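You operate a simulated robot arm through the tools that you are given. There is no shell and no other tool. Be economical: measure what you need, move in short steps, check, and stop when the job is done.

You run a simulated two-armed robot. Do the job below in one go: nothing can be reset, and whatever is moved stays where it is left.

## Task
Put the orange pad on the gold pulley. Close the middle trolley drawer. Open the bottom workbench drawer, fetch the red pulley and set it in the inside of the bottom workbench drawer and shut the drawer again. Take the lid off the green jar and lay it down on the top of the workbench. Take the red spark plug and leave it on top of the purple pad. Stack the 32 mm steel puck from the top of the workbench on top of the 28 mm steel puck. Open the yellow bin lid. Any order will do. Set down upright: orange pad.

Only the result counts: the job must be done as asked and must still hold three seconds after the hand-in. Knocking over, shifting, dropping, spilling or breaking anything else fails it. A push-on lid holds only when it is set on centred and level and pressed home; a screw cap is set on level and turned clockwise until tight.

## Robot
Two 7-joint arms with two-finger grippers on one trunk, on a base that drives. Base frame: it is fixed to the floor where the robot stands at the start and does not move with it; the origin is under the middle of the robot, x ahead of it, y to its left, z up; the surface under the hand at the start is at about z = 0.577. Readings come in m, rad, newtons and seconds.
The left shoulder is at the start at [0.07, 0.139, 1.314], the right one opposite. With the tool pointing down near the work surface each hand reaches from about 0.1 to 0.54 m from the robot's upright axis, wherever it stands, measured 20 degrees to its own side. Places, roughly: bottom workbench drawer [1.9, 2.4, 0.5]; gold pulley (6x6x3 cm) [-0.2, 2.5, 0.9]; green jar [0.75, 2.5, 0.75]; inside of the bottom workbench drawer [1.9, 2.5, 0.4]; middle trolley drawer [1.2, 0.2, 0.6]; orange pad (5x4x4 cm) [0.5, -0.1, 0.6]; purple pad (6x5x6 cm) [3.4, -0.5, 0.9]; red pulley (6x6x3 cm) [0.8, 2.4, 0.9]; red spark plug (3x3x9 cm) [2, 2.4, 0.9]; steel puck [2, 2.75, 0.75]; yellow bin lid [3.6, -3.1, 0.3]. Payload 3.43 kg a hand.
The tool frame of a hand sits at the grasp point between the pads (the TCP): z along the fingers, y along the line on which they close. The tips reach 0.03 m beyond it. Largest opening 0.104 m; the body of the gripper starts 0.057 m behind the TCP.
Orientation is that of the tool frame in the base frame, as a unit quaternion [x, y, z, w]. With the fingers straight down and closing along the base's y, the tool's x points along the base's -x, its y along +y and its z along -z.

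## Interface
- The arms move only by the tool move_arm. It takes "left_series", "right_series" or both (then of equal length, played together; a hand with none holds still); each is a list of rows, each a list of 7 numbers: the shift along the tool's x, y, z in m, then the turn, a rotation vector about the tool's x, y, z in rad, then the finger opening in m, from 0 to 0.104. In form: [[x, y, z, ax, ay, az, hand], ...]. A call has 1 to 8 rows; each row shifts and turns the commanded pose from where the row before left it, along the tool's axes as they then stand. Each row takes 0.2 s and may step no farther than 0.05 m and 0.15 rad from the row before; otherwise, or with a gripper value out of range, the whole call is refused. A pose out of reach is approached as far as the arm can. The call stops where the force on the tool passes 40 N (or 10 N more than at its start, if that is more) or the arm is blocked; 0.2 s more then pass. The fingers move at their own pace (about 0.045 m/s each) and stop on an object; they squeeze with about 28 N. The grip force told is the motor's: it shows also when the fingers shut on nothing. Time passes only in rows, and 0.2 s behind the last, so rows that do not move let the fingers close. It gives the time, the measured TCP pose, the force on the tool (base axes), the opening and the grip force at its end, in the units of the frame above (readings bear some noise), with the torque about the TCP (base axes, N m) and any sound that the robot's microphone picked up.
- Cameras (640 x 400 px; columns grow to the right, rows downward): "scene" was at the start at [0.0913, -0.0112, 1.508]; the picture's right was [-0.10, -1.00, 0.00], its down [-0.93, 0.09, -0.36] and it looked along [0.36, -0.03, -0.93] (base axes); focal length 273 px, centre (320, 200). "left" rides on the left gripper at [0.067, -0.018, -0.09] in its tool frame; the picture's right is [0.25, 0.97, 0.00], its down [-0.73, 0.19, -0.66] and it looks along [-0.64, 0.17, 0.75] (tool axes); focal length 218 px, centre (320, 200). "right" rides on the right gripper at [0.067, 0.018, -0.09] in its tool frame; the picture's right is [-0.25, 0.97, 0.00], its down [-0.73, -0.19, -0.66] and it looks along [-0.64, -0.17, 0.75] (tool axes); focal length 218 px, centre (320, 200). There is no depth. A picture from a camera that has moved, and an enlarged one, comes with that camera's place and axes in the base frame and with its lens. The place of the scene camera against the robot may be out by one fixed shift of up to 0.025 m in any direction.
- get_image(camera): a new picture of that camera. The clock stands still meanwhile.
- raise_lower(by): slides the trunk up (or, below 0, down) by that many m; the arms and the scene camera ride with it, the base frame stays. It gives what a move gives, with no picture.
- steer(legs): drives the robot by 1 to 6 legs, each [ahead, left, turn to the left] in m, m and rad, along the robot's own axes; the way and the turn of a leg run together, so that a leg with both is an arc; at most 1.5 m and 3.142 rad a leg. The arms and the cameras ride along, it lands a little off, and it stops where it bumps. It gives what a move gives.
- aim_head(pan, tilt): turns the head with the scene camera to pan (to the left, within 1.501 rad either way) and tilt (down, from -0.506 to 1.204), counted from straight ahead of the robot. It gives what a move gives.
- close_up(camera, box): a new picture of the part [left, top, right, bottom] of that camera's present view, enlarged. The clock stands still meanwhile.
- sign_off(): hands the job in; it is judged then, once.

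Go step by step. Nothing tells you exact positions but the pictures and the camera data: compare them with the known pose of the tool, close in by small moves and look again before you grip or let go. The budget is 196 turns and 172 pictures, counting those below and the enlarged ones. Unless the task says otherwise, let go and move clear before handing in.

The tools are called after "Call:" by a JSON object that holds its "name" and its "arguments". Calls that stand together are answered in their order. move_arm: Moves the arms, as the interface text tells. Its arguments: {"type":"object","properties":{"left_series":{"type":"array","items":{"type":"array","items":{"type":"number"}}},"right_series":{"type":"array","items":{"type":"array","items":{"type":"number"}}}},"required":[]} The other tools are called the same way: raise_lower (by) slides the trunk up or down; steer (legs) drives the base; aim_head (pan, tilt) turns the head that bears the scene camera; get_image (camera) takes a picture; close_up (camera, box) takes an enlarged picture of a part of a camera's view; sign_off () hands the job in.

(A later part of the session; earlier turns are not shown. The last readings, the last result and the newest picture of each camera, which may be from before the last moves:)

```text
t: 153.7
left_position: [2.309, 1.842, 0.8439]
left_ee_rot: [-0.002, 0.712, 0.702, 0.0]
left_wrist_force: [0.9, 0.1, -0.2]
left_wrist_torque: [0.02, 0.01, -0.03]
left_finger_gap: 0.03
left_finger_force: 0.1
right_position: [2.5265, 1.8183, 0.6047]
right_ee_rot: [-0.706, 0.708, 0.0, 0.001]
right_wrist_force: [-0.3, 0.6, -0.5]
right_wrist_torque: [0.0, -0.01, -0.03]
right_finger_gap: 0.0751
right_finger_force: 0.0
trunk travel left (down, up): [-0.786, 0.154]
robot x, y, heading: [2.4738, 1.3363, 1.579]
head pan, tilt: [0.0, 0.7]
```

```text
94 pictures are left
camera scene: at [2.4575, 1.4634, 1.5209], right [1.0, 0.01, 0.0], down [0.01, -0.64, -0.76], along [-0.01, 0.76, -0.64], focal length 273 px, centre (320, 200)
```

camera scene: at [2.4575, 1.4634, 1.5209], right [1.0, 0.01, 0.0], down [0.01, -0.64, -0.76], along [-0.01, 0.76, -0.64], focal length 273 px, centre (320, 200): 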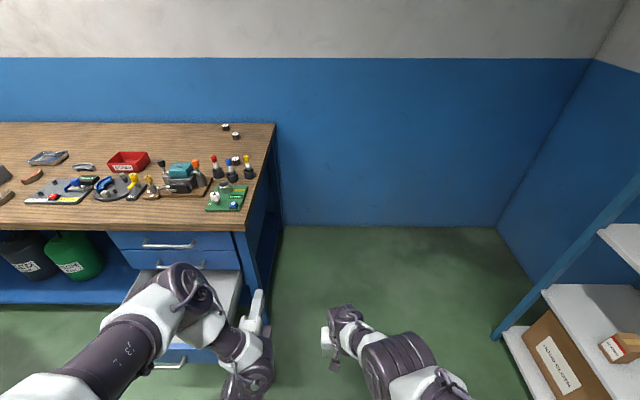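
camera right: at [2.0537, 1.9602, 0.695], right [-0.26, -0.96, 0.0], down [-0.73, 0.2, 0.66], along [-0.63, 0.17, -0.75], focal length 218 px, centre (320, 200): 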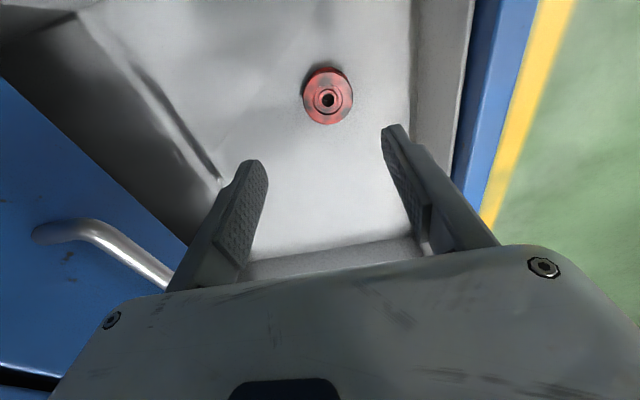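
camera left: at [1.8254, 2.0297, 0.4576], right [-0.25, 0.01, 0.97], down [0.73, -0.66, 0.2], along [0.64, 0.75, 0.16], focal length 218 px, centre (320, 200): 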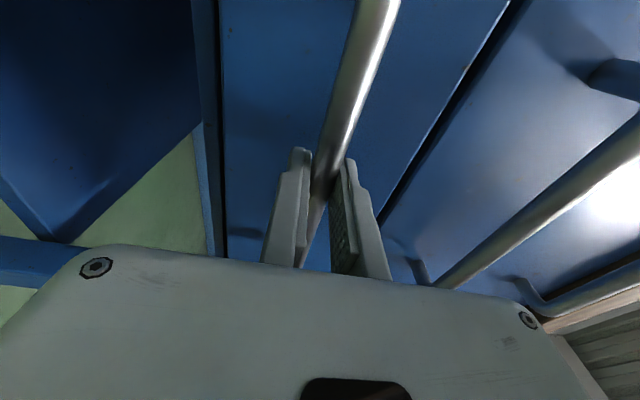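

Call:
{"name": "move_arm", "arguments": {"right_series": [[0.0, -0.03, -0.035, 0, 0, 0, 0.0], [0.035, -0.03, -0.01, 0, 0, 0, 0.0], [0.045, -0.02, 0, 0, 0, 0, 0.0], [0.045, -0.02, 0, 0, 0, 0, 0.0], [0.045, 0, 0, 0, 0, 0, 0.0], [0.045, 0, 0, 0, 0, 0, 0.0]], "left_series": [[0, 0, 0, 0, 0, 0, 0.0], [0, 0, 0, 0, 0, 0, 0.0], [0, 0, 0, 0, 0, 0, 0.0], [0, 0, 0, 0, 0, 0, 0.0], [0, 0, 0, 0, 0, 0, 0.0], [0, 0, 0, 0, 0, 0, 0.0]]}}

Call:
{"name": "steer", "arguments": {"legs": [[-0.15, 0, -0.008], [0, 0.42, 0]]}}

Call:
{"name": "raise_lower", "arguments": {"by": -0.36}}

Call:
{"name": "get_image", "arguments": {"camera": "scene"}}

Call:
{"name": "get_image", "arguments": {"camera": "left"}}

```text
t: 155.1
left_position: [2.3082, 1.8414, 0.8447]
left_ee_rot: [-0.002, 0.711, 0.703, -0.002]
left_wrist_force: [0.5, 0.4, -0.8]
left_wrist_torque: [-0.01, -0.02, 0.0]
left_finger_gap: 0.0002
left_finger_force: 28.0
right_position: [2.6289, 1.6021, 0.6518]
right_ee_rot: [-0.706, 0.708, 0.0, 0.0]
right_wrist_force: [-0.1, -1.0, 0.1]
right_wrist_torque: [-0.01, -0.01, 0.02]
right_finger_gap: 0.0001
right_finger_force: 27.9
trunk travel left (down, up): [-0.786, 0.154]
robot x, y, heading: [2.4709, 1.3352, 1.581]
head pan, tilt: [0.0, 0.7]
```

```text
t: 158.6
left_position: [1.9023, 1.6892, 0.8424]
left_ee_rot: [0.001, 0.711, 0.703, 0.002]
left_wrist_force: [-0.2, -0.4, 0.1]
left_wrist_torque: [-0.01, -0.02, 0.03]
left_finger_gap: 0.0001
left_finger_force: 27.5
right_position: [2.2199, 1.4486, 0.6504]
right_ee_rot: [-0.704, 0.711, 0.0, 0.001]
right_wrist_force: [0.0, -0.9, 0.0]
right_wrist_torque: [0.01, -0.02, 0.03]
right_finger_gap: 0.0001
right_finger_force: 28.2
trunk travel left (down, up): [-0.786, 0.154]
robot x, y, heading: [2.0595, 1.1796, 1.576]
head pan, tilt: [0.0, 0.7]
```

```text
t: 162.1
left_position: [1.9016, 1.6896, 0.4828]
left_ee_rot: [0.001, 0.712, 0.703, 0.002]
left_wrist_force: [-1.1, -0.3, 0.5]
left_wrist_torque: [0.01, 0.06, -0.01]
left_finger_gap: 0.0001
left_finger_force: 27.5
right_position: [2.2195, 1.448, 0.2912]
right_ee_rot: [-0.704, 0.711, 0.0, 0.0]
right_wrist_force: [-0.1, -0.9, 0.3]
right_wrist_torque: [-0.03, -0.01, 0.03]
right_finger_gap: 0.0003
right_finger_force: 27.6
trunk travel left (down, up): [-0.426, 0.514]
robot x, y, heading: [2.0636, 1.1821, 1.574]
head pan, tilt: [0.0, 0.7]
```

```text
93 pictures are left
camera scene: at [2.0474, 1.3097, 1.161], right [1.0, 0.0, 0.0], down [0.0, -0.64, -0.76], along [0.0, 0.76, -0.64], focal length 273 px, centre (320, 200)
```

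scene: 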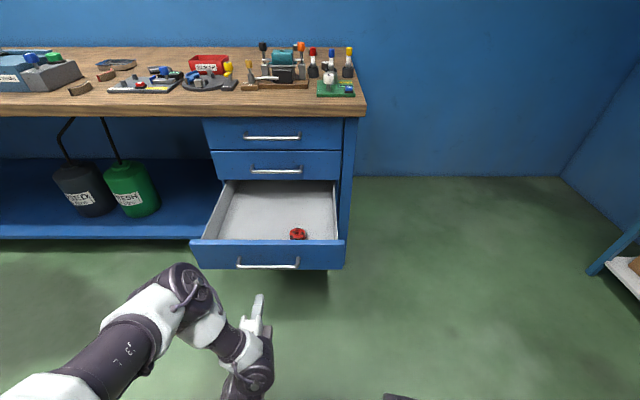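

```text
92 pictures are left
camera left: at [1.8336, 1.5995, 0.4672], right [-0.25, 0.01, 0.97], down [0.73, -0.66, 0.2], along [0.64, 0.75, 0.16], focal length 218 px, centre (320, 200)
```

left: 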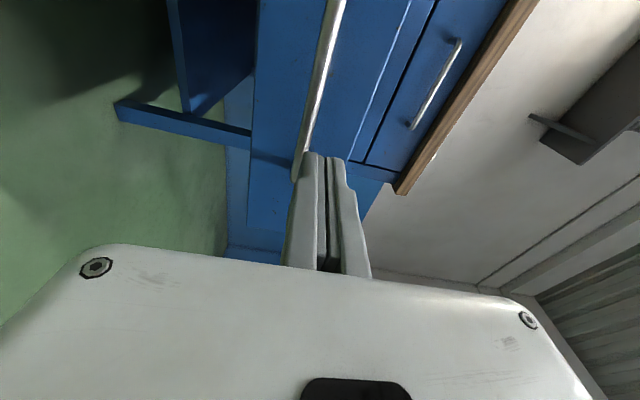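

Fingers are closed and aimed at the drawer front. Raising 2 cm to clear the bar and driving forward to push it shut.

Call:
{"name": "raise_lower", "arguments": {"by": 0.023}}

Call:
{"name": "steer", "arguments": {"legs": [[0.45, 0, 0]]}}

Call:
{"name": "get_image", "arguments": {"camera": "scene"}}

```text
t: 162.8
left_position: [1.9012, 1.6894, 0.5057]
left_ee_rot: [0.001, 0.712, 0.702, 0.002]
left_wrist_force: [-1.2, -0.1, 0.1]
left_wrist_torque: [-0.06, -0.01, -0.03]
left_finger_gap: 0.0
left_finger_force: 28.3
right_position: [2.2189, 1.4496, 0.3141]
right_ee_rot: [-0.703, 0.711, -0.001, 0.001]
right_wrist_force: [0.2, 0.1, 0.2]
right_wrist_torque: [0.01, 0.02, 0.0]
right_finger_gap: 0.0
right_finger_force: 27.4
trunk travel left (down, up): [-0.449, 0.491]
robot x, y, heading: [2.0606, 1.1809, 1.569]
head pan, tilt: [0.0, 0.7]
```

```text
t: 165.5
left_position: [1.899, 2.1381, 0.507]
left_ee_rot: [0.001, 0.713, 0.701, 0.003]
left_wrist_force: [0.4, 0.9, -0.1]
left_wrist_torque: [0.0, 0.0, 0.0]
left_finger_gap: 0.0001
left_finger_force: 34.8
right_position: [2.2173, 1.9007, 0.3146]
right_ee_rot: [-0.704, 0.71, -0.001, 0.001]
right_wrist_force: [-1.0, -0.3, 0.0]
right_wrist_torque: [-0.01, -0.04, 0.0]
right_finger_gap: 0.0001
right_finger_force: 28.0
trunk travel left (down, up): [-0.449, 0.491]
robot x, y, heading: [2.0571, 1.6296, 1.578]
head pan, tilt: [0.0, 0.7]
stopped in leg 1: the force on the tool passed its limit at 59 N (the readings are from after the stop); the commanded pose is now the measured one
```

```text
91 pictures are left
camera scene: at [2.0453, 1.7603, 1.1839], right [1.0, 0.01, 0.0], down [0.0, -0.64, -0.76], along [0.0, 0.76, -0.64], focal length 273 px, centre (320, 200)
```

scene: 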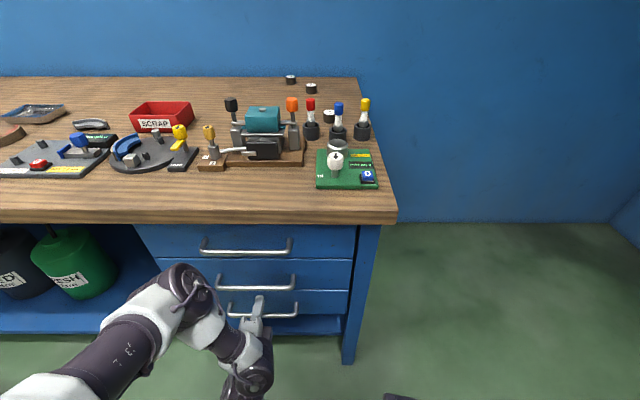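

Drawer is shut. Backing off, raising the trunk and zooming on the spark plugs and pucks.

Call:
{"name": "steer", "arguments": {"legs": [[-0.3, 0, -0.006]]}}

Call:
{"name": "raise_lower", "arguments": {"by": 0.48}}

Call:
{"name": "close_up", "arguments": {"camera": "scene", "box": [220, 100, 420, 400]}}

Call:
{"name": "get_image", "arguments": {"camera": "scene"}}

```text
t: 167.6
left_position: [1.9027, 1.8362, 0.5058]
left_ee_rot: [0.002, 0.712, 0.702, 0.004]
left_wrist_force: [0.6, 0.4, -0.1]
left_wrist_torque: [-0.01, -0.01, 0.02]
left_finger_gap: 0.0
left_finger_force: 34.5
right_position: [2.2195, 1.5974, 0.3151]
right_ee_rot: [-0.702, 0.713, 0.0, 0.0]
right_wrist_force: [-0.2, -0.3, 0.2]
right_wrist_torque: [-0.02, -0.01, 0.0]
right_finger_gap: 0.0
right_finger_force: 27.5
trunk travel left (down, up): [-0.449, 0.491]
robot x, y, heading: [2.0612, 1.3289, 1.572]
head pan, tilt: [0.0, 0.7]
```

```text
refused: 0.48 is not a number from -0.4 to 0.4
```

```text
1.33 times, centred on (320, 250) of scene
camera zoom: at [2.0469, 1.4575, 1.184], right [1.0, 0.0, 0.0], down [0.0, -0.64, -0.77], along [0.0, 0.77, -0.64], focal length 364 px, centre (320, 133)
```

zoom: 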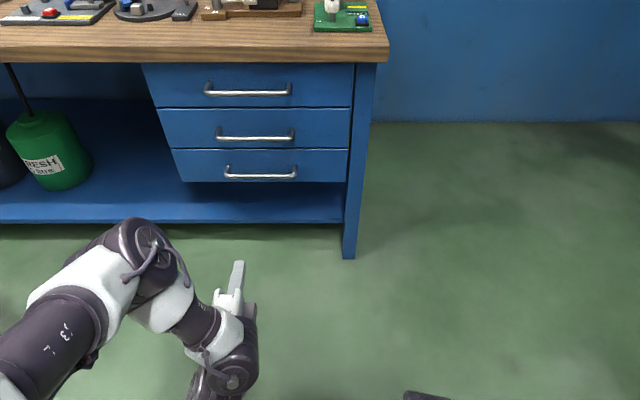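

```text
89 pictures are left
camera scene: at [2.0469, 1.4575, 1.184], right [1.0, 0.0, 0.0], down [0.0, -0.64, -0.77], along [0.0, 0.77, -0.64], focal length 273 px, centre (320, 200)
```

scene: 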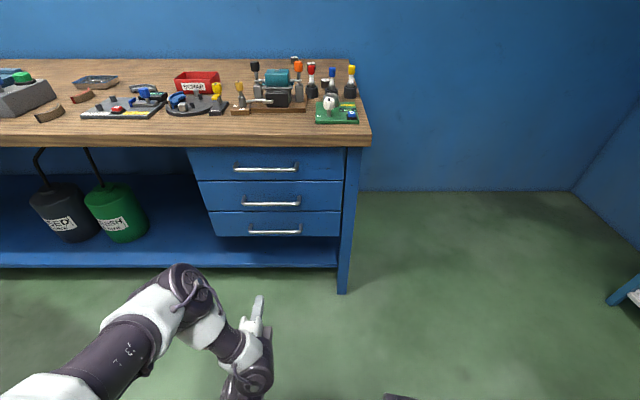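

Bottom drawer is closed flush. Raising the trunk fully and driving round to the right end of the bench for the pucks.

Call:
{"name": "raise_lower", "arguments": {"by": 0.4}}

Call:
{"name": "raise_lower", "arguments": {"by": 0.085}}

Call:
{"name": "steer", "arguments": {"legs": [[0, -0.75, 0], [0.75, 0, 0], [0, 0, 1.571]]}}

Call:
{"name": "aim_head", "arguments": {"pan": -0.4, "tilt": 0.7}}

Call:
{"name": "get_image", "arguments": {"camera": "scene"}}

```text
t: 171.4
left_position: [1.9034, 1.8359, 0.9065]
left_ee_rot: [0.003, 0.713, 0.701, 0.004]
left_wrist_force: [-0.2, -0.5, 0.4]
left_wrist_torque: [-0.02, 0.01, -0.02]
left_finger_gap: 0.0001
left_finger_force: 34.5
right_position: [2.2198, 1.5977, 0.7138]
right_ee_rot: [-0.702, 0.712, -0.001, 0.001]
right_wrist_force: [0.6, -0.7, 0.2]
right_wrist_torque: [0.01, 0.04, -0.01]
right_finger_gap: 0.0
right_finger_force: 27.7
trunk travel left (down, up): [-0.849, 0.091]
robot x, y, heading: [2.0634, 1.3301, 1.567]
head pan, tilt: [0.0, 0.7]
```

```text
t: 172.6
left_position: [1.9019, 1.8353, 0.9908]
left_ee_rot: [0.003, 0.712, 0.702, 0.004]
left_wrist_force: [-0.1, 0.3, -0.5]
left_wrist_torque: [0.04, -0.02, 0.0]
left_finger_gap: 0.0
left_finger_force: 34.8
right_position: [2.2188, 1.5971, 0.799]
right_ee_rot: [-0.702, 0.712, -0.001, 0.001]
right_wrist_force: [0.1, 0.4, -0.3]
right_wrist_torque: [-0.01, -0.01, 0.01]
right_finger_gap: 0.0
right_finger_force: 28.4
trunk travel left (down, up): [-0.934, 0.006]
robot x, y, heading: [2.0602, 1.3328, 1.572]
head pan, tilt: [0.0, 0.7]
```

```text
t: 184.2
left_position: [2.2939, 1.9422, 0.9913]
left_ee_rot: [-0.498, 0.509, 0.503, -0.49]
left_wrist_force: [0.3, 0.1, 0.5]
left_wrist_torque: [0.04, -0.02, 0.01]
left_finger_gap: 0.0002
left_finger_force: 34.4
right_position: [2.5364, 2.2569, 0.7984]
right_ee_rot: [1.0, -0.014, -0.001, -0.001]
right_wrist_force: [-0.6, -0.7, 0.5]
right_wrist_torque: [0.04, 0.06, 0.01]
right_finger_gap: 0.0
right_finger_force: 27.7
trunk travel left (down, up): [-0.934, 0.006]
robot x, y, heading: [2.8, 2.0915, 3.127]
head pan, tilt: [0.0, 0.7]
```

```text
t: 185.1
left_position: [2.2934, 1.9419, 0.9911]
left_ee_rot: [-0.498, 0.509, 0.504, -0.49]
left_wrist_force: [-0.3, -0.3, 0.2]
left_wrist_torque: [0.01, -0.01, -0.05]
left_finger_gap: 0.0
left_finger_force: 35.4
right_position: [2.5359, 2.2552, 0.7997]
right_ee_rot: [1.0, -0.014, 0.0, -0.001]
right_wrist_force: [-0.5, 0.2, 0.7]
right_wrist_torque: [-0.02, -0.01, -0.01]
right_finger_gap: 0.0
right_finger_force: 28.3
trunk travel left (down, up): [-0.934, 0.006]
robot x, y, heading: [2.8017, 2.0953, 3.128]
head pan, tilt: [-0.4, 0.7]
```

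```text
88 pictures are left
camera scene: at [2.6598, 2.1229, 1.6689], right [0.4, 0.92, 0.0], down [0.59, -0.26, -0.76], along [-0.7, 0.31, -0.64], focal length 273 px, centre (320, 200)
```

scene: 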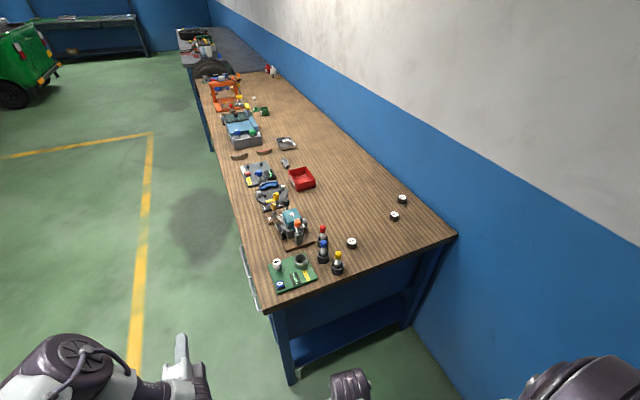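

Call:
{"name": "close_up", "arguments": {"camera": "scene", "box": [260, 180, 420, 300]}}

Call:
{"name": "close_up", "arguments": {"camera": "scene", "box": [335, 185, 415, 255]}}

```text
3.33 times, centred on (340, 240) of scene
camera zoom: at [2.6598, 2.1229, 1.6689], right [0.4, 0.92, 0.0], down [0.59, -0.26, -0.76], along [-0.7, 0.31, -0.64], focal length 911 px, centre (253, 67)
```

zoom: 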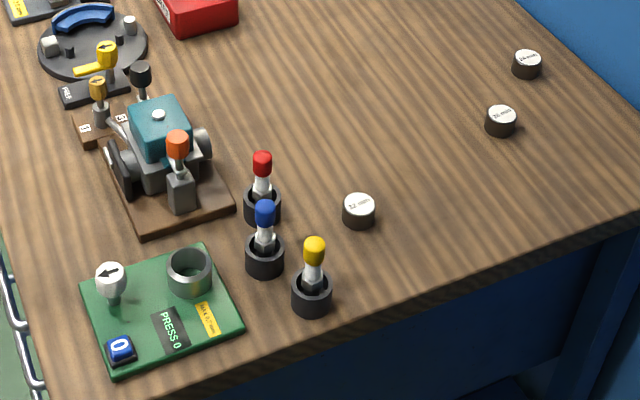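

```text
5.71 times, centred on (375, 220) of scene
camera zoom: at [2.6598, 2.1229, 1.6689], right [0.4, 0.92, 0.0], down [0.59, -0.26, -0.76], along [-0.7, 0.31, -0.64], focal length 1561 px, centre (6, 86)
```

zoom: 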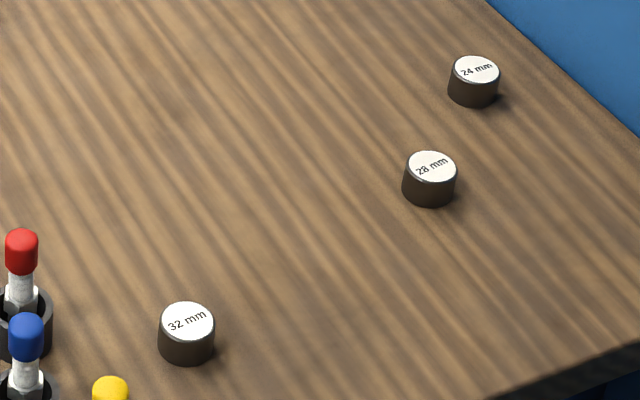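

The 32 mm puck is at ≈(2.05,2.53), the 28 mm one at ≈(1.99,2.78). First I fold the left hand back to pointing down so it can't hit the plugs.

Call:
{"name": "move_arm", "arguments": {"left_series": [[0, 0, -0.03, 0.143, 0, 0, 0.05], [0, 0, -0.03, 0.143, 0, 0, 0.05], [0, 0, 0, 0.143, 0, 0, 0.05], [0, 0, 0, 0.143, 0, 0, 0.05], [0, 0, 0, 0.143, 0, 0, 0.05], [0, 0, 0, 0.143, 0, 0, 0.05], [0, 0, 0, 0.143, 0, 0, 0.05], [0, 0, 0, 0.143, 0, 0, 0.05]]}}

Call:
{"name": "move_arm", "arguments": {"left_series": [[0, 0, 0, 0.143, 0, 0, 0.05], [0, 0, 0, 0.143, 0, 0, 0.05], [0, 0, 0, 0.141, 0, 0, 0.05], [0, 0, 0, 0, 0, -0.143, 0.05], [0, 0, 0, 0, 0, -0.143, 0.05], [0, 0, 0, 0, 0, -0.143, 0.05], [0, 0, 0, 0, 0, -0.143, 0.05], [0, 0, 0, 0, 0, -0.143, 0.05]]}}

Call:
{"name": "move_arm", "arguments": {"left_series": [[0, 0, 0, 0, 0, -0.143, 0.05], [0, 0, 0, 0, 0, -0.143, 0.05], [0, 0, 0, 0, 0, -0.143, 0.05], [0, 0, 0, 0, 0, -0.143, 0.05], [0, 0, 0, 0, 0, -0.143, 0.05], [0, 0, 0, 0, 0, -0.141, 0.05], [0.045, 0, 0, 0, 0, 0, 0.05], [0.045, 0, 0, 0, 0, 0, 0.05]]}}

```text
t: 186.8
left_position: [2.3526, 1.9411, 0.9957]
left_ee_rot: [-0.684, 0.7, 0.147, -0.142]
left_wrist_force: [0.0, 0.4, -0.7]
left_wrist_torque: [-0.03, -0.01, 0.02]
left_finger_gap: 0.0501
left_finger_force: 0.0
right_position: [2.5355, 2.2567, 0.799]
right_ee_rot: [1.0, -0.014, 0.0, -0.001]
right_wrist_force: [-0.2, -0.3, -0.8]
right_wrist_torque: [-0.02, -0.01, 0.05]
right_finger_gap: 0.0
right_finger_force: 28.3
trunk travel left (down, up): [-0.934, 0.006]
robot x, y, heading: [2.8037, 2.0953, 3.126]
head pan, tilt: [-0.4, 0.7]
```

```text
t: 188.7
left_position: [2.3525, 1.9406, 0.9957]
left_ee_rot: [0.905, -0.425, 0.007, -0.004]
left_wrist_force: [-0.1, 0.2, -0.6]
left_wrist_torque: [0.02, -0.01, 0.0]
left_finger_gap: 0.0501
left_finger_force: 0.1
right_position: [2.5363, 2.2564, 0.7996]
right_ee_rot: [1.0, -0.014, 0.0, -0.001]
right_wrist_force: [-0.1, 0.8, -0.5]
right_wrist_torque: [0.01, 0.01, 0.0]
right_finger_gap: 0.0
right_finger_force: 28.5
trunk travel left (down, up): [-0.934, 0.006]
robot x, y, heading: [2.8, 2.0925, 3.129]
head pan, tilt: [-0.4, 0.7]
```

```text
t: 190.4
left_position: [2.4459, 1.9374, 0.9998]
left_ee_rot: [1.0, -0.012, 0.006, -0.001]
left_wrist_force: [0.0, -0.9, 0.4]
left_wrist_torque: [0.01, 0.0, 0.02]
left_finger_gap: 0.0501
left_finger_force: 0.2
right_position: [2.5366, 2.2555, 0.7992]
right_ee_rot: [1.0, -0.014, -0.001, -0.001]
right_wrist_force: [0.2, 0.1, -0.5]
right_wrist_torque: [-0.03, -0.01, -0.01]
right_finger_gap: 0.0004
right_finger_force: 28.0
trunk travel left (down, up): [-0.934, 0.006]
robot x, y, heading: [2.8035, 2.0947, 3.127]
head pan, tilt: [-0.4, 0.7]
```

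Both hands down. Raising the right hand, tucking the left, and moving in.

Call:
{"name": "move_arm", "arguments": {"right_series": [[0, 0, -0.045, 0, 0, 0, 0.07], [0, 0, -0.045, 0, 0, 0, 0.07], [0, 0, -0.045, 0, 0, 0, 0.07], [0, 0, -0.035, 0, 0, 0, 0.07]], "left_series": [[0.04, 0, 0, 0, 0, 0, 0.05], [0.04, 0, 0, 0, 0, 0, 0.05], [0.04, 0, 0, 0, 0, 0, 0.05], [0.04, 0, 0, 0, 0, 0, 0.05]]}}

Call:
{"name": "steer", "arguments": {"legs": [[0, -0.45, 0.014], [0.3, 0, 0]]}}

Call:
{"name": "aim_head", "arguments": {"pan": -0.2, "tilt": 0.85}}

Call:
{"name": "get_image", "arguments": {"camera": "scene"}}

Call:
{"name": "get_image", "arguments": {"camera": "right"}}

```text
t: 191.4
left_position: [2.5684, 1.8901, 0.9503]
left_ee_rot: [1.0, -0.013, 0.006, -0.004]
left_wrist_force: [0.5, 0.1, 0.1]
left_wrist_torque: [0.01, 0.01, 0.03]
left_finger_gap: 0.0499
left_finger_force: 0.1
left hand out of reach, approached as far as the arm can: row 1, 2, 3, 4
right_position: [2.537, 2.2509, 0.9708]
right_ee_rot: [1.0, -0.014, -0.001, -0.002]
right_wrist_force: [0.2, -0.8, -0.3]
right_wrist_torque: [0.01, 0.03, -0.02]
right_finger_gap: 0.0702
right_finger_force: 0.0
trunk travel left (down, up): [-0.934, 0.006]
robot x, y, heading: [2.8039, 2.0952, 3.129]
head pan, tilt: [-0.4, 0.7]
```

```text
t: 195.8
left_position: [2.2724, 2.3372, 0.9494]
left_ee_rot: [1.0, -0.009, 0.007, -0.003]
left_wrist_force: [-0.4, 0.3, -0.6]
left_wrist_torque: [0.0, 0.02, 0.01]
left_finger_gap: 0.05
left_finger_force: 0.1
right_position: [2.2375, 2.6979, 0.9705]
right_ee_rot: [1.0, -0.011, -0.001, -0.001]
right_wrist_force: [0.8, -0.6, 0.1]
right_wrist_torque: [0.05, 0.0, -0.03]
right_finger_gap: 0.07
right_finger_force: 0.0
trunk travel left (down, up): [-0.934, 0.006]
robot x, y, heading: [2.5038, 2.5411, 3.139]
head pan, tilt: [-0.4, 0.7]
```

```text
t: 196.5
left_position: [2.2705, 2.3363, 0.95]
left_ee_rot: [1.0, -0.01, 0.008, -0.004]
left_wrist_force: [-0.5, 0.1, -0.1]
left_wrist_torque: [-0.02, -0.01, 0.01]
left_finger_gap: 0.0502
left_finger_force: 0.0
right_position: [2.235, 2.6982, 0.969]
right_ee_rot: [1.0, -0.01, 0.0, -0.001]
right_wrist_force: [0.2, -0.2, -0.6]
right_wrist_torque: [-0.03, 0.02, 0.03]
right_finger_gap: 0.0699
right_finger_force: 0.0
trunk travel left (down, up): [-0.934, 0.006]
robot x, y, heading: [2.5024, 2.5396, 3.135]
head pan, tilt: [-0.201, 0.85]
```

```text
85 pictures are left
camera scene: at [2.3626, 2.5519, 1.6566], right [0.21, 0.98, 0.0], down [0.74, -0.16, -0.66], along [-0.65, 0.14, -0.75], focal length 273 px, centre (320, 200)
```

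scene: 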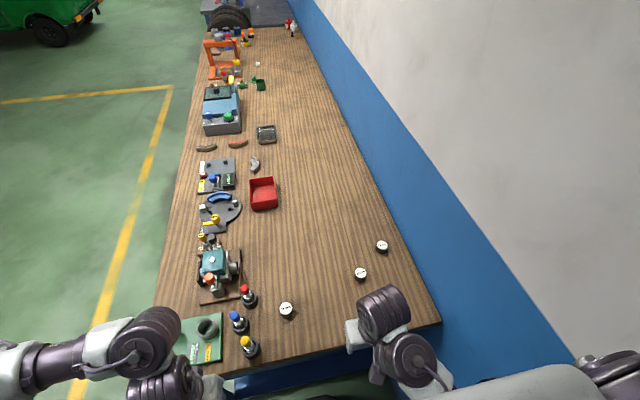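

```text
84 pictures are left
camera right: at [2.3039, 2.6794, 1.0596], right [-0.27, -0.96, 0.0], down [-0.73, 0.2, 0.66], along [-0.63, 0.18, -0.75], focal length 218 px, centre (320, 200)
```

right: 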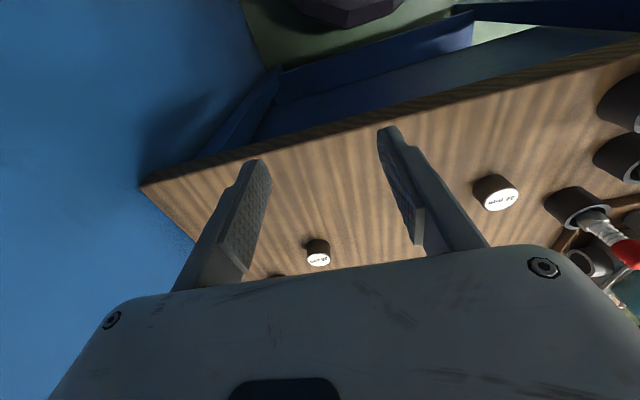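

Moving the right hand above the 32 mm puck.

Call:
{"name": "move_arm", "arguments": {"right_series": [[-0.031, 0.036, 0, 0, 0, 0, 0.06], [-0.031, 0.036, 0, 0, 0, 0, 0.06], [-0.031, 0.036, 0, 0, 0, 0, 0.06], [-0.031, 0.036, 0, 0, 0, 0, 0.06], [-0.035, 0.03, 0.02, 0, 0, 0, 0.06], [0, 0, 0, 0, 0, 0, 0.06]]}}

Call:
{"name": "get_image", "arguments": {"camera": "right"}}

```text
refused: row 5 steps farther than a row can; nothing moved
```

```text
83 pictures are left
camera right: at [2.3039, 2.6794, 1.0596], right [-0.27, -0.96, 0.0], down [-0.73, 0.2, 0.66], along [-0.63, 0.18, -0.75], focal length 218 px, centre (320, 200)
```

right: 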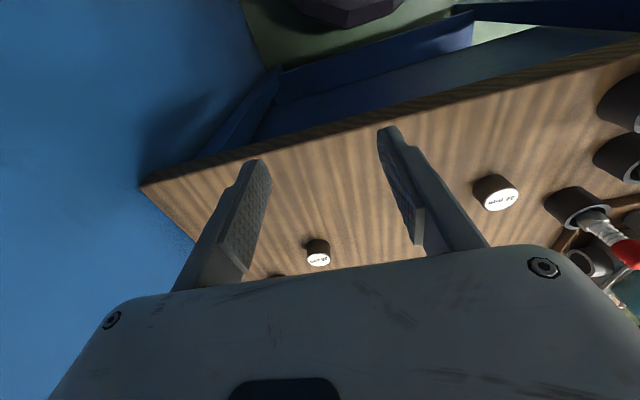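

Call:
{"name": "move_arm", "arguments": {"right_series": [[-0.031, 0.036, 0, 0, 0, 0, 0.06], [-0.031, 0.036, 0, 0, 0, 0, 0.06], [-0.031, 0.036, 0, 0, 0, 0, 0.06], [-0.031, 0.036, 0, 0, 0, 0, 0.06], [-0.03, 0.032, 0, 0, 0, 0, 0.06], [0, 0, 0, 0, 0, 0, 0.06]]}}

Call:
{"name": "get_image", "arguments": {"camera": "right"}}

```text
t: 197.9
left_position: [2.2723, 2.3376, 0.9507]
left_ee_rot: [1.0, -0.01, 0.007, -0.002]
left_wrist_force: [0.1, 0.6, -0.2]
left_wrist_torque: [0.0, 0.03, -0.05]
left_finger_gap: 0.0501
left_finger_force: 0.0
right_position: [2.0791, 2.527, 0.9698]
right_ee_rot: [1.0, -0.01, 0.0, -0.001]
right_wrist_force: [0.2, -0.2, 0.0]
right_wrist_torque: [-0.03, -0.01, -0.03]
right_finger_gap: 0.0604
right_finger_force: 0.0
trunk travel left (down, up): [-0.934, 0.006]
robot x, y, heading: [2.5037, 2.5431, 3.133]
head pan, tilt: [-0.201, 0.85]
```

```text
82 pictures are left
camera right: at [2.1457, 2.5072, 1.0598], right [-0.27, -0.96, 0.0], down [-0.72, 0.2, 0.66], along [-0.63, 0.18, -0.75], focal length 218 px, centre (320, 200)
```

right: 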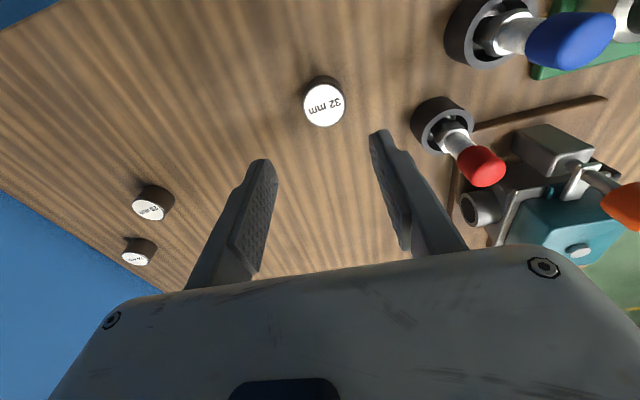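

Aligned to the 32 mm puck; lowering and gripping.

Call:
{"name": "move_arm", "arguments": {"right_series": [[0.003, 0.005, 0.03, 0, 0, 0, 0.06], [0, 0, 0.04, 0, 0, 0, 0.06], [0, 0, 0.028, 0, 0, 0, 0.06], [0, 0, 0, 0, 0, 0, 0.06]]}}

Call:
{"name": "get_image", "arguments": {"camera": "right"}}

```text
t: 198.9
left_position: [2.2708, 2.3363, 0.9492]
left_ee_rot: [1.0, -0.01, 0.008, -0.003]
left_wrist_force: [0.0, -0.6, 0.5]
left_wrist_torque: [-0.03, 0.03, 0.01]
left_finger_gap: 0.0499
left_finger_force: 0.0
right_position: [2.0825, 2.5211, 0.8706]
right_ee_rot: [1.0, -0.011, 0.001, -0.001]
right_wrist_force: [1.3, 0.3, 0.2]
right_wrist_torque: [0.02, 0.01, 0.0]
right_finger_gap: 0.0599
right_finger_force: 0.0
trunk travel left (down, up): [-0.934, 0.006]
robot x, y, heading: [2.5043, 2.5375, 3.137]
head pan, tilt: [-0.201, 0.85]
```

```text
81 pictures are left
camera right: at [2.1497, 2.5014, 0.9616], right [-0.27, -0.96, 0.0], down [-0.73, 0.2, 0.66], along [-0.63, 0.18, -0.75], focal length 218 px, centre (320, 200)
```

right: 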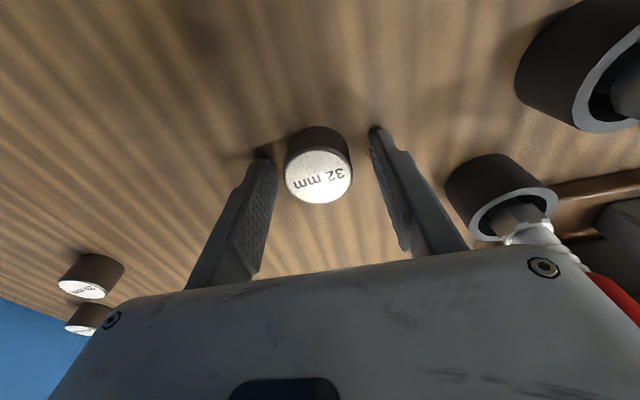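

Call:
{"name": "move_arm", "arguments": {"right_series": [[0, 0, 0, 0, 0, 0, 0.02], [0, 0, 0, 0, 0, 0, 0.02], [0, 0, 0, 0, 0, 0, 0.02], [0, 0, -0.02, 0, 0, 0, 0.02], [0, 0, -0.04, 0, 0, 0, 0.02], [0, 0, -0.025, 0, 0, 0, 0.02]]}}

Call:
{"name": "get_image", "arguments": {"camera": "right"}}

```text
t: 200.3
left_position: [2.2709, 2.3359, 0.9494]
left_ee_rot: [1.0, -0.009, 0.008, -0.003]
left_wrist_force: [-0.1, -0.2, -0.6]
left_wrist_torque: [0.01, 0.02, 0.0]
left_finger_gap: 0.0499
left_finger_force: 0.1
right_position: [2.0793, 2.52, 0.9561]
right_ee_rot: [1.0, -0.01, 0.0, -0.001]
right_wrist_force: [0.8, 0.3, -2.7]
right_wrist_torque: [0.02, -0.01, -0.01]
right_finger_gap: 0.037
right_finger_force: 28.6
trunk travel left (down, up): [-0.934, 0.006]
robot x, y, heading: [2.5052, 2.5452, 3.134]
head pan, tilt: [-0.201, 0.85]
```

```text
80 pictures are left
camera right: at [2.1479, 2.5021, 1.0467], right [-0.27, -0.96, 0.0], down [-0.73, 0.2, 0.66], along [-0.63, 0.18, -0.75], focal length 218 px, centre (320, 200)
```

right: 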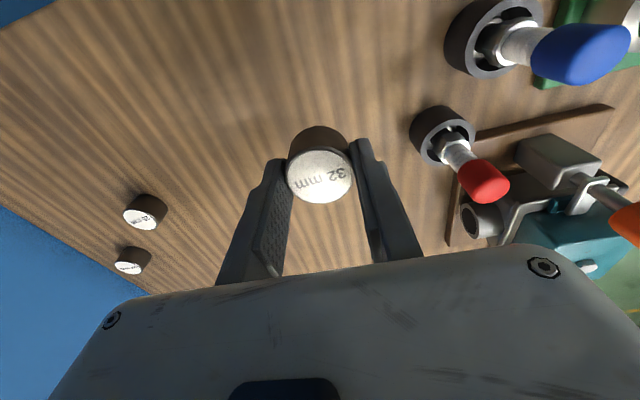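

Puck held. Carrying it over to the 28 mm puck.

Call:
{"name": "move_arm", "arguments": {"right_series": [[-0.008, -0.039, 0, 0, 0, 0, 0.02], [-0.008, -0.039, 0, 0, 0, 0, 0.02], [-0.008, -0.039, 0, 0, 0, 0, 0.02], [-0.008, -0.039, 0, 0, 0, 0, 0.02], [-0.008, -0.039, 0, 0, 0, 0, 0.02], [-0.008, -0.039, 0, 0, 0, 0, 0.02], [0, 0, 0, 0, 0, 0, 0.02]]}}

Call:
{"name": "get_image", "arguments": {"camera": "right"}}

```text
t: 201.9
left_position: [2.2713, 2.3358, 0.9492]
left_ee_rot: [1.0, -0.01, 0.008, -0.003]
left_wrist_force: [0.1, 0.3, 0.3]
left_wrist_torque: [-0.01, 0.01, 0.02]
left_finger_gap: 0.0499
left_finger_force: 0.2
right_position: [2.0375, 2.757, 0.9562]
right_ee_rot: [1.0, -0.01, -0.001, 0.0]
right_wrist_force: [-0.1, 0.6, -1.8]
right_wrist_torque: [0.01, 0.02, 0.02]
right_finger_gap: 0.037
right_finger_force: 28.5
trunk travel left (down, up): [-0.934, 0.006]
robot x, y, heading: [2.5052, 2.5417, 3.136]
head pan, tilt: [-0.201, 0.85]
```

```text
79 pictures are left
camera right: at [2.1047, 2.7371, 1.0458], right [-0.27, -0.96, 0.0], down [-0.73, 0.2, 0.66], along [-0.63, 0.18, -0.75], focal length 218 px, centre (320, 200)
```

right: 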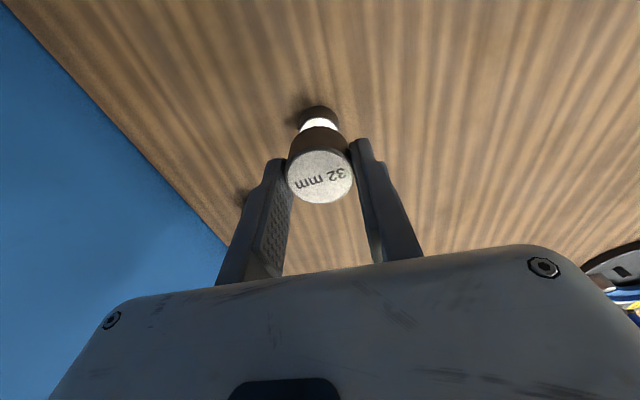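

Call:
{"name": "close_up", "arguments": {"camera": "right", "box": [270, 90, 370, 215]}}

Call:
{"name": "close_up", "arguments": {"camera": "scene", "box": [320, 220, 420, 320]}}

```text
3.20 times, centred on (320, 152) of right
camera zoom: at [2.1047, 2.7371, 1.0458], right [-0.27, -0.96, 0.0], down [-0.73, 0.2, 0.66], along [-0.63, 0.18, -0.75], focal length 698 px, centre (320, 352)
```

zoom: 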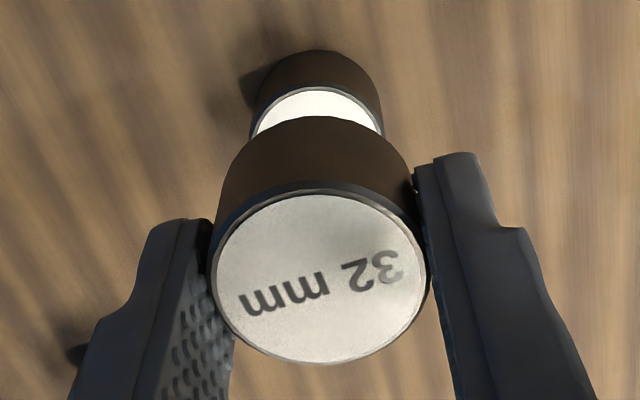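

```text
4.00 times, centred on (370, 270) of scene
camera zoom: at [2.363, 2.5514, 1.6566], right [0.21, 0.98, 0.0], down [0.74, -0.15, -0.66], along [-0.65, 0.14, -0.75], focal length 1093 px, centre (120, -80)
```

zoom: 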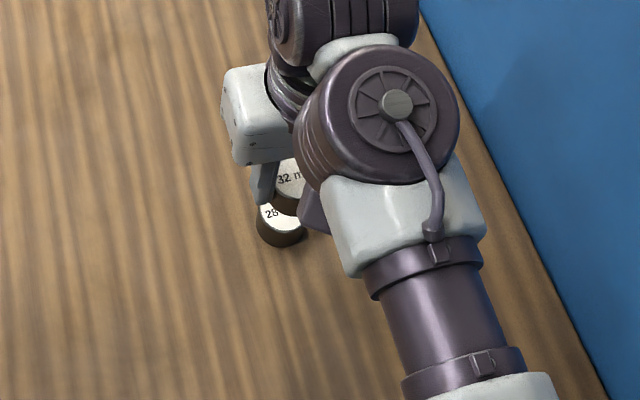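

28 mm puck is ≈(2.020, 2.761). Shifting over it and lowering to just above.

Call:
{"name": "move_arm", "arguments": {"right_series": [[-0.0175, -0.004, 0, 0, 0, 0, 0.02], [0, 0, 0.03, 0, 0, 0, 0.02], [0, 0, 0.015, 0, 0, 0, 0.02], [0, 0, 0, 0, 0, 0, 0.02]]}}

Call:
{"name": "close_up", "arguments": {"camera": "right", "box": [270, 90, 370, 215]}}

Call:
{"name": "close_up", "arguments": {"camera": "scene", "box": [335, 235, 395, 295]}}

```text
t: 202.9
left_position: [2.2703, 2.3372, 0.9498]
left_ee_rot: [1.0, -0.009, 0.008, -0.003]
left_wrist_force: [0.8, -0.2, 0.8]
left_wrist_torque: [0.03, 0.02, -0.03]
left_finger_gap: 0.05
left_finger_force: 0.0
right_position: [2.0201, 2.7587, 0.9113]
right_ee_rot: [1.0, -0.01, 0.001, 0.0]
right_wrist_force: [0.4, -0.1, -2.6]
right_wrist_torque: [0.01, 0.02, 0.0]
right_finger_gap: 0.0373
right_finger_force: 27.5
trunk travel left (down, up): [-0.934, 0.006]
robot x, y, heading: [2.5062, 2.5432, 3.136]
head pan, tilt: [-0.201, 0.85]
```

```text
3.20 times, centred on (320, 152) of right
camera zoom: at [2.0875, 2.7398, 1.0011], right [-0.27, -0.96, 0.0], down [-0.73, 0.2, 0.66], along [-0.63, 0.18, -0.75], focal length 698 px, centre (320, 352)
```

zoom: 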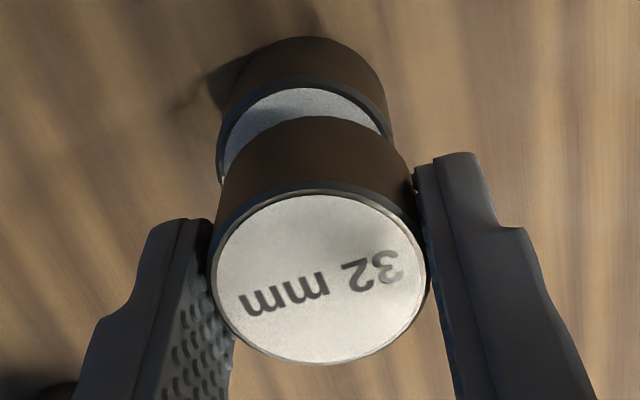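

```text
6.67 times, centred on (365, 265) of scene
camera zoom: at [2.3624, 2.5522, 1.6566], right [0.21, 0.98, 0.0], down [0.74, -0.15, -0.66], along [-0.65, 0.14, -0.75], focal length 1821 px, centre (20, -233)
```

zoom: 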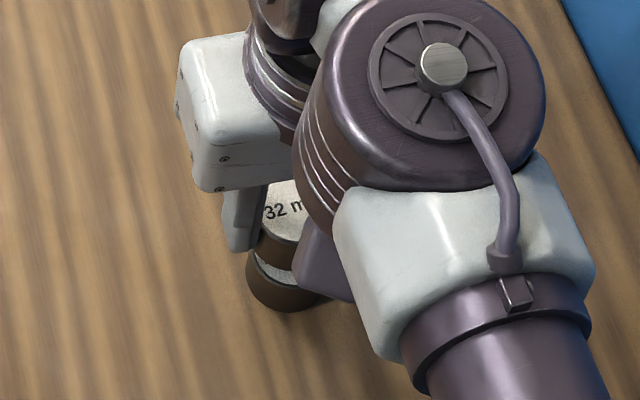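

Off by ~3 mm; correcting and lowering to contact.

Call:
{"name": "move_arm", "arguments": {"right_series": [[0.002, -0.003, 0.0, 0, 0, 0, 0.02], [0, 0, 0.006, 0, 0, 0, 0.02], [0, 0, 0.005, 0, 0, 0, 0.02], [0, 0, 0.003, 0, 0, 0, 0.02]]}}

Call:
{"name": "close_up", "arguments": {"camera": "right", "box": [270, 90, 370, 215]}}

```text
t: 203.9
left_position: [2.2717, 2.3375, 0.95]
left_ee_rot: [1.0, -0.01, 0.008, -0.002]
left_wrist_force: [-0.3, -0.7, -0.3]
left_wrist_torque: [-0.02, 0.04, -0.03]
left_finger_gap: 0.05
left_finger_force: 0.0
right_position: [2.0227, 2.7629, 0.8982]
right_ee_rot: [1.0, -0.01, 0.0, -0.001]
right_wrist_force: [-0.3, -0.7, -2.3]
right_wrist_torque: [-0.02, 0.0, -0.02]
right_finger_gap: 0.037
right_finger_force: 28.2
trunk travel left (down, up): [-0.934, 0.006]
robot x, y, heading: [2.5076, 2.5398, 3.13]
head pan, tilt: [-0.201, 0.85]
```

```text
3.20 times, centred on (320, 152) of right
camera zoom: at [2.0908, 2.7436, 0.9882], right [-0.27, -0.96, 0.0], down [-0.73, 0.2, 0.66], along [-0.63, 0.18, -0.75], focal length 698 px, centre (320, 352)
```

zoom: 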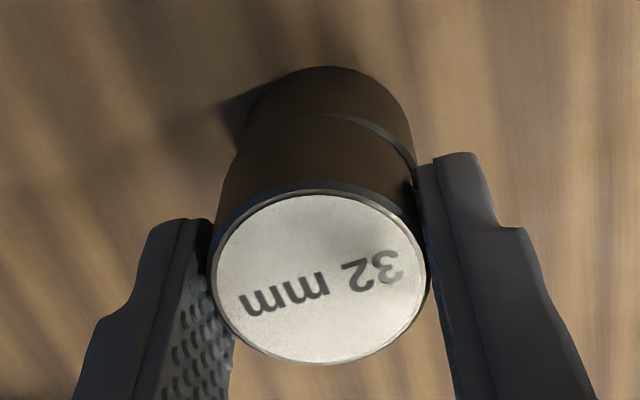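

Call:
{"name": "move_arm", "arguments": {"right_series": [[0, 0.001, 0.002, 0, 0, 0, 0.02], [0, 0, 0.002, 0, 0, 0, 0.02], [0, 0, 0.002, 0, 0, 0, 0.02], [0, 0, 0, 0, 0, 0, 0.02]]}}

```text
t: 204.9
left_position: [2.2713, 2.3368, 0.9497]
left_ee_rot: [1.0, -0.009, 0.007, -0.004]
left_wrist_force: [0.6, 0.8, 0.2]
left_wrist_torque: [-0.01, 0.03, 0.02]
left_finger_gap: 0.05
left_finger_force: 0.0
right_position: [2.0238, 2.7623, 0.8938]
right_ee_rot: [1.0, -0.01, -0.002, -0.001]
right_wrist_force: [-3.9, 6.7, 27.6]
right_wrist_torque: [0.1, 0.13, -0.07]
right_finger_gap: 0.0374
right_finger_force: 27.7
trunk travel left (down, up): [-0.934, 0.006]
robot x, y, heading: [2.5022, 2.538, 3.133]
head pan, tilt: [-0.201, 0.85]
```

Contact made. Relaxing slightly and opening evenly.

Call:
{"name": "move_arm", "arguments": {"right_series": [[0, 0, -0.0025, 0, 0, 0, 0.02], [0, 0, 0, 0, 0, 0, 0.02], [0, 0, 0, 0, 0, 0, 0.044], [0, 0, 0, 0, 0, 0, 0.05], [0, 0, 0, 0, 0, 0, 0.055], [0, 0, 0, 0, 0, 0, 0.055]]}}

Call:
{"name": "close_up", "arguments": {"camera": "right", "box": [250, 70, 390, 230]}}

```text
t: 206.3
left_position: [2.2711, 2.3367, 0.9493]
left_ee_rot: [1.0, -0.01, 0.008, -0.003]
left_wrist_force: [0.2, -0.4, -0.1]
left_wrist_torque: [0.0, 0.0, -0.03]
left_finger_gap: 0.05
left_finger_force: 0.1
right_position: [2.0236, 2.7612, 0.8939]
right_ee_rot: [1.0, -0.01, 0.001, -0.001]
right_wrist_force: [0.6, 0.0, 0.4]
right_wrist_torque: [0.0, 0.0, 0.01]
right_finger_gap: 0.0551
right_finger_force: 0.0
trunk travel left (down, up): [-0.934, 0.006]
robot x, y, heading: [2.5066, 2.5442, 3.133]
head pan, tilt: [-0.201, 0.85]
```

```text
2.50 times, centred on (320, 150) of right
camera zoom: at [2.0911, 2.7424, 0.9845], right [-0.27, -0.96, 0.0], down [-0.73, 0.2, 0.66], along [-0.63, 0.18, -0.75], focal length 546 px, centre (320, 325)
```

zoom: 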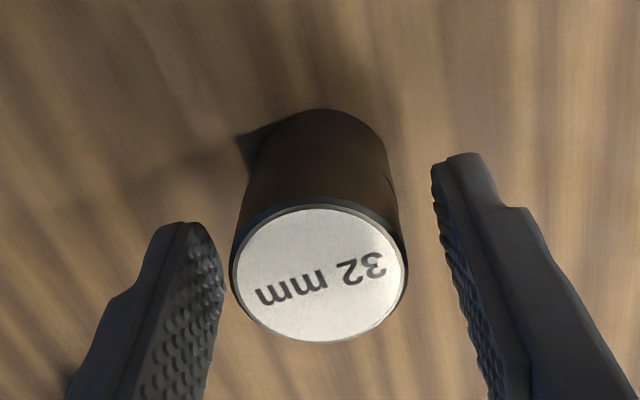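

Neatly stacked. Centring the fingers away from it and lifting straight up.

Call:
{"name": "move_arm", "arguments": {"right_series": [[0, -0.004, 0, 0, 0, 0, 0.065], [0, 0, 0, 0, 0, 0, 0.065], [0, 0, -0.025, 0, 0, 0, 0.065], [0, 0, -0.045, 0, 0, 0, 0.065], [0.0, 0.0, -0.006, 0, 0, 0, 0.065]]}}

Call:
{"name": "get_image", "arguments": {"camera": "right"}}

```text
t: 207.5
left_position: [2.2716, 2.3373, 0.95]
left_ee_rot: [1.0, -0.01, 0.008, -0.003]
left_wrist_force: [0.1, 0.3, 1.1]
left_wrist_torque: [-0.02, 0.0, -0.01]
left_finger_gap: 0.0502
left_finger_force: 0.0
right_position: [2.0233, 2.7658, 0.9726]
right_ee_rot: [1.0, -0.011, 0.001, -0.001]
right_wrist_force: [0.1, 0.3, 0.1]
right_wrist_torque: [0.03, 0.02, 0.04]
right_finger_gap: 0.0652
right_finger_force: 0.0
trunk travel left (down, up): [-0.934, 0.006]
robot x, y, heading: [2.5047, 2.5416, 3.133]
head pan, tilt: [-0.201, 0.85]
```

```text
72 pictures are left
camera right: at [2.0907, 2.7467, 1.0623], right [-0.27, -0.96, 0.0], down [-0.73, 0.2, 0.66], along [-0.63, 0.18, -0.75], focal length 218 px, centre (320, 200)
```

right: 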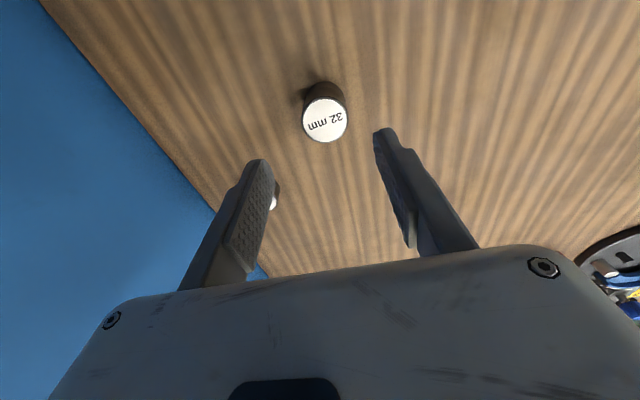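

Puck stack done. Next the red spark plug at ≈(2.038, 2.42): shifting the base 12 cm left and bringing the right hand above it.

Call:
{"name": "steer", "arguments": {"legs": [[0, 0.11, 0.006]]}}

Call:
{"name": "move_arm", "arguments": {"right_series": [[0.002, 0.038, 0, 0, 0, 0, 0.07], [0.002, 0.038, 0, 0, 0, 0, 0.07], [0.002, 0.038, 0, 0, 0, 0, 0.07], [0.002, 0.038, 0, 0, 0, 0, 0.07], [0.002, 0.028, 0, 0, 0, 0, 0.07], [0.0, 0, 0, 0, 0, 0, 0.07]]}}

Call:
{"name": "get_image", "arguments": {"camera": "right"}}

```text
t: 208.7
left_position: [2.2714, 2.2264, 0.9512]
left_ee_rot: [1.0, -0.007, 0.008, -0.003]
left_wrist_force: [-0.3, 1.7, 0.2]
left_wrist_torque: [-0.02, 0.03, 0.0]
left_finger_gap: 0.0502
left_finger_force: 0.0
right_position: [2.0221, 2.654, 0.9715]
right_ee_rot: [1.0, -0.008, 0.001, 0.001]
right_wrist_force: [0.2, 0.0, -0.5]
right_wrist_torque: [-0.03, 0.04, -0.02]
right_finger_gap: 0.0652
right_finger_force: 0.1
trunk travel left (down, up): [-0.934, 0.006]
robot x, y, heading: [2.5035, 2.4286, 3.14]
head pan, tilt: [-0.201, 0.85]
```

```text
t: 210.1
left_position: [2.2716, 2.2258, 0.9494]
left_ee_rot: [1.0, -0.007, 0.007, -0.004]
left_wrist_force: [0.3, 0.7, -0.9]
left_wrist_torque: [0.02, -0.01, 0.0]
left_finger_gap: 0.0501
left_finger_force: 0.0
right_position: [2.0297, 2.4716, 0.9717]
right_ee_rot: [1.0, -0.007, 0.0, -0.001]
right_wrist_force: [0.4, -0.5, 0.6]
right_wrist_torque: [-0.04, 0.02, -0.02]
right_finger_gap: 0.0699
right_finger_force: 0.0
trunk travel left (down, up): [-0.934, 0.006]
robot x, y, heading: [2.504, 2.4292, 3.138]
head pan, tilt: [-0.201, 0.85]
```

```text
71 pictures are left
camera right: at [2.0979, 2.4527, 1.062], right [-0.27, -0.96, 0.0], down [-0.73, 0.2, 0.66], along [-0.63, 0.18, -0.75], focal length 218 px, centre (320, 200)
```

right: 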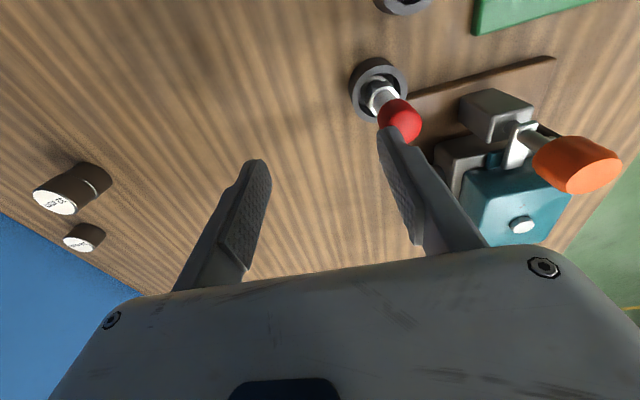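

Red plug ≈(2.036, 2.419). Moving over it at full height with a moderate opening.

Call:
{"name": "move_arm", "arguments": {"right_series": [[0, 0, -0.008, 0, 0, 0, 0.06], [0.003, 0.027, 0, 0, 0, 0, 0.06], [0.003, 0.0255, 0, 0, 0, 0, 0.06], [0, 0, 0, 0, 0, 0, 0.06]]}}

Call:
{"name": "get_image", "arguments": {"camera": "right"}}

```text
t: 211.1
left_position: [2.2717, 2.2261, 0.9502]
left_ee_rot: [1.0, -0.007, 0.007, -0.003]
left_wrist_force: [-0.3, -0.6, -0.1]
left_wrist_torque: [0.04, 0.0, 0.02]
left_finger_gap: 0.0498
left_finger_force: 0.0
right_position: [2.0348, 2.4209, 0.9781]
right_ee_rot: [1.0, -0.009, 0.0, -0.002]
right_wrist_force: [-1.0, 0.7, -0.1]
right_wrist_torque: [0.0, -0.02, -0.02]
right_finger_gap: 0.06
right_finger_force: 0.0
trunk travel left (down, up): [-0.934, 0.006]
robot x, y, heading: [2.5056, 2.4304, 3.137]
head pan, tilt: [-0.201, 0.85]
```

```text
70 pictures are left
camera right: at [2.1018, 2.4024, 1.0689], right [-0.27, -0.96, 0.0], down [-0.73, 0.2, 0.66], along [-0.63, 0.18, -0.75], focal length 218 px, centre (320, 200)
```

right: 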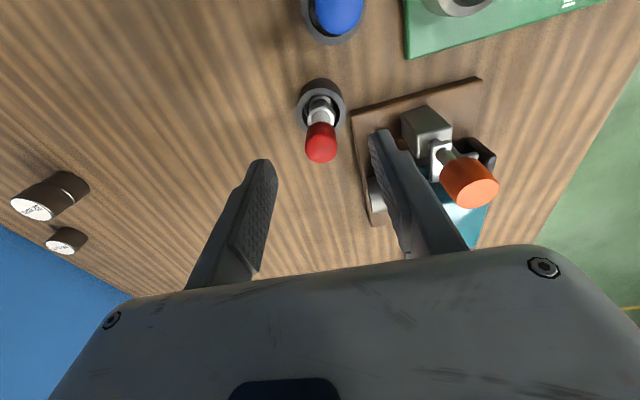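

Centred over the red cap. Lowering and gripping it.

Call:
{"name": "move_arm", "arguments": {"right_series": [[-0.001, 0, 0.03, 0, 0, 0, 0.06], [0, 0, 0.03, 0, 0, 0, 0.06], [0, 0, 0.012, 0, 0, 0, 0.06], [0, 0, 0, 0, 0, 0, 0.06]]}}

Call:
{"name": "get_image", "arguments": {"camera": "right"}}

```text
t: 212.1
left_position: [2.2708, 2.2254, 0.9496]
left_ee_rot: [1.0, -0.007, 0.007, -0.003]
left_wrist_force: [0.2, 0.6, 0.2]
left_wrist_torque: [-0.03, -0.01, 0.02]
left_finger_gap: 0.0502
left_finger_force: 0.1
right_position: [2.0311, 2.428, 0.9075]
right_ee_rot: [1.0, -0.01, -0.001, -0.007]
right_wrist_force: [-0.5, -0.2, -0.1]
right_wrist_torque: [-0.04, 0.0, -0.02]
right_finger_gap: 0.0601
right_finger_force: 0.0
trunk travel left (down, up): [-0.934, 0.006]
robot x, y, heading: [2.5054, 2.4295, 3.141]
head pan, tilt: [-0.201, 0.85]
```

```text
69 pictures are left
camera right: at [2.0986, 2.4081, 0.9971], right [-0.27, -0.96, -0.01], down [-0.72, 0.2, 0.66], along [-0.63, 0.19, -0.75], focal length 218 px, centre (320, 200)
```

right: 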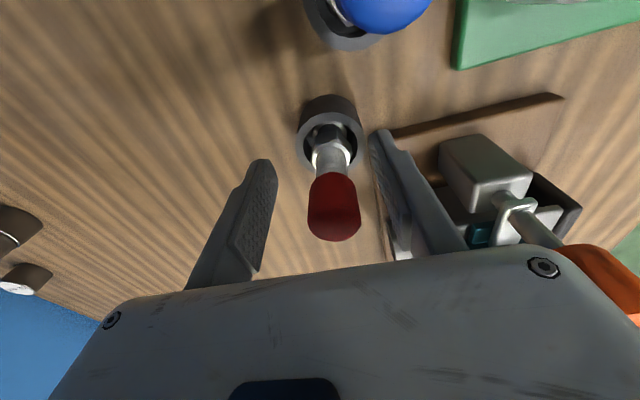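

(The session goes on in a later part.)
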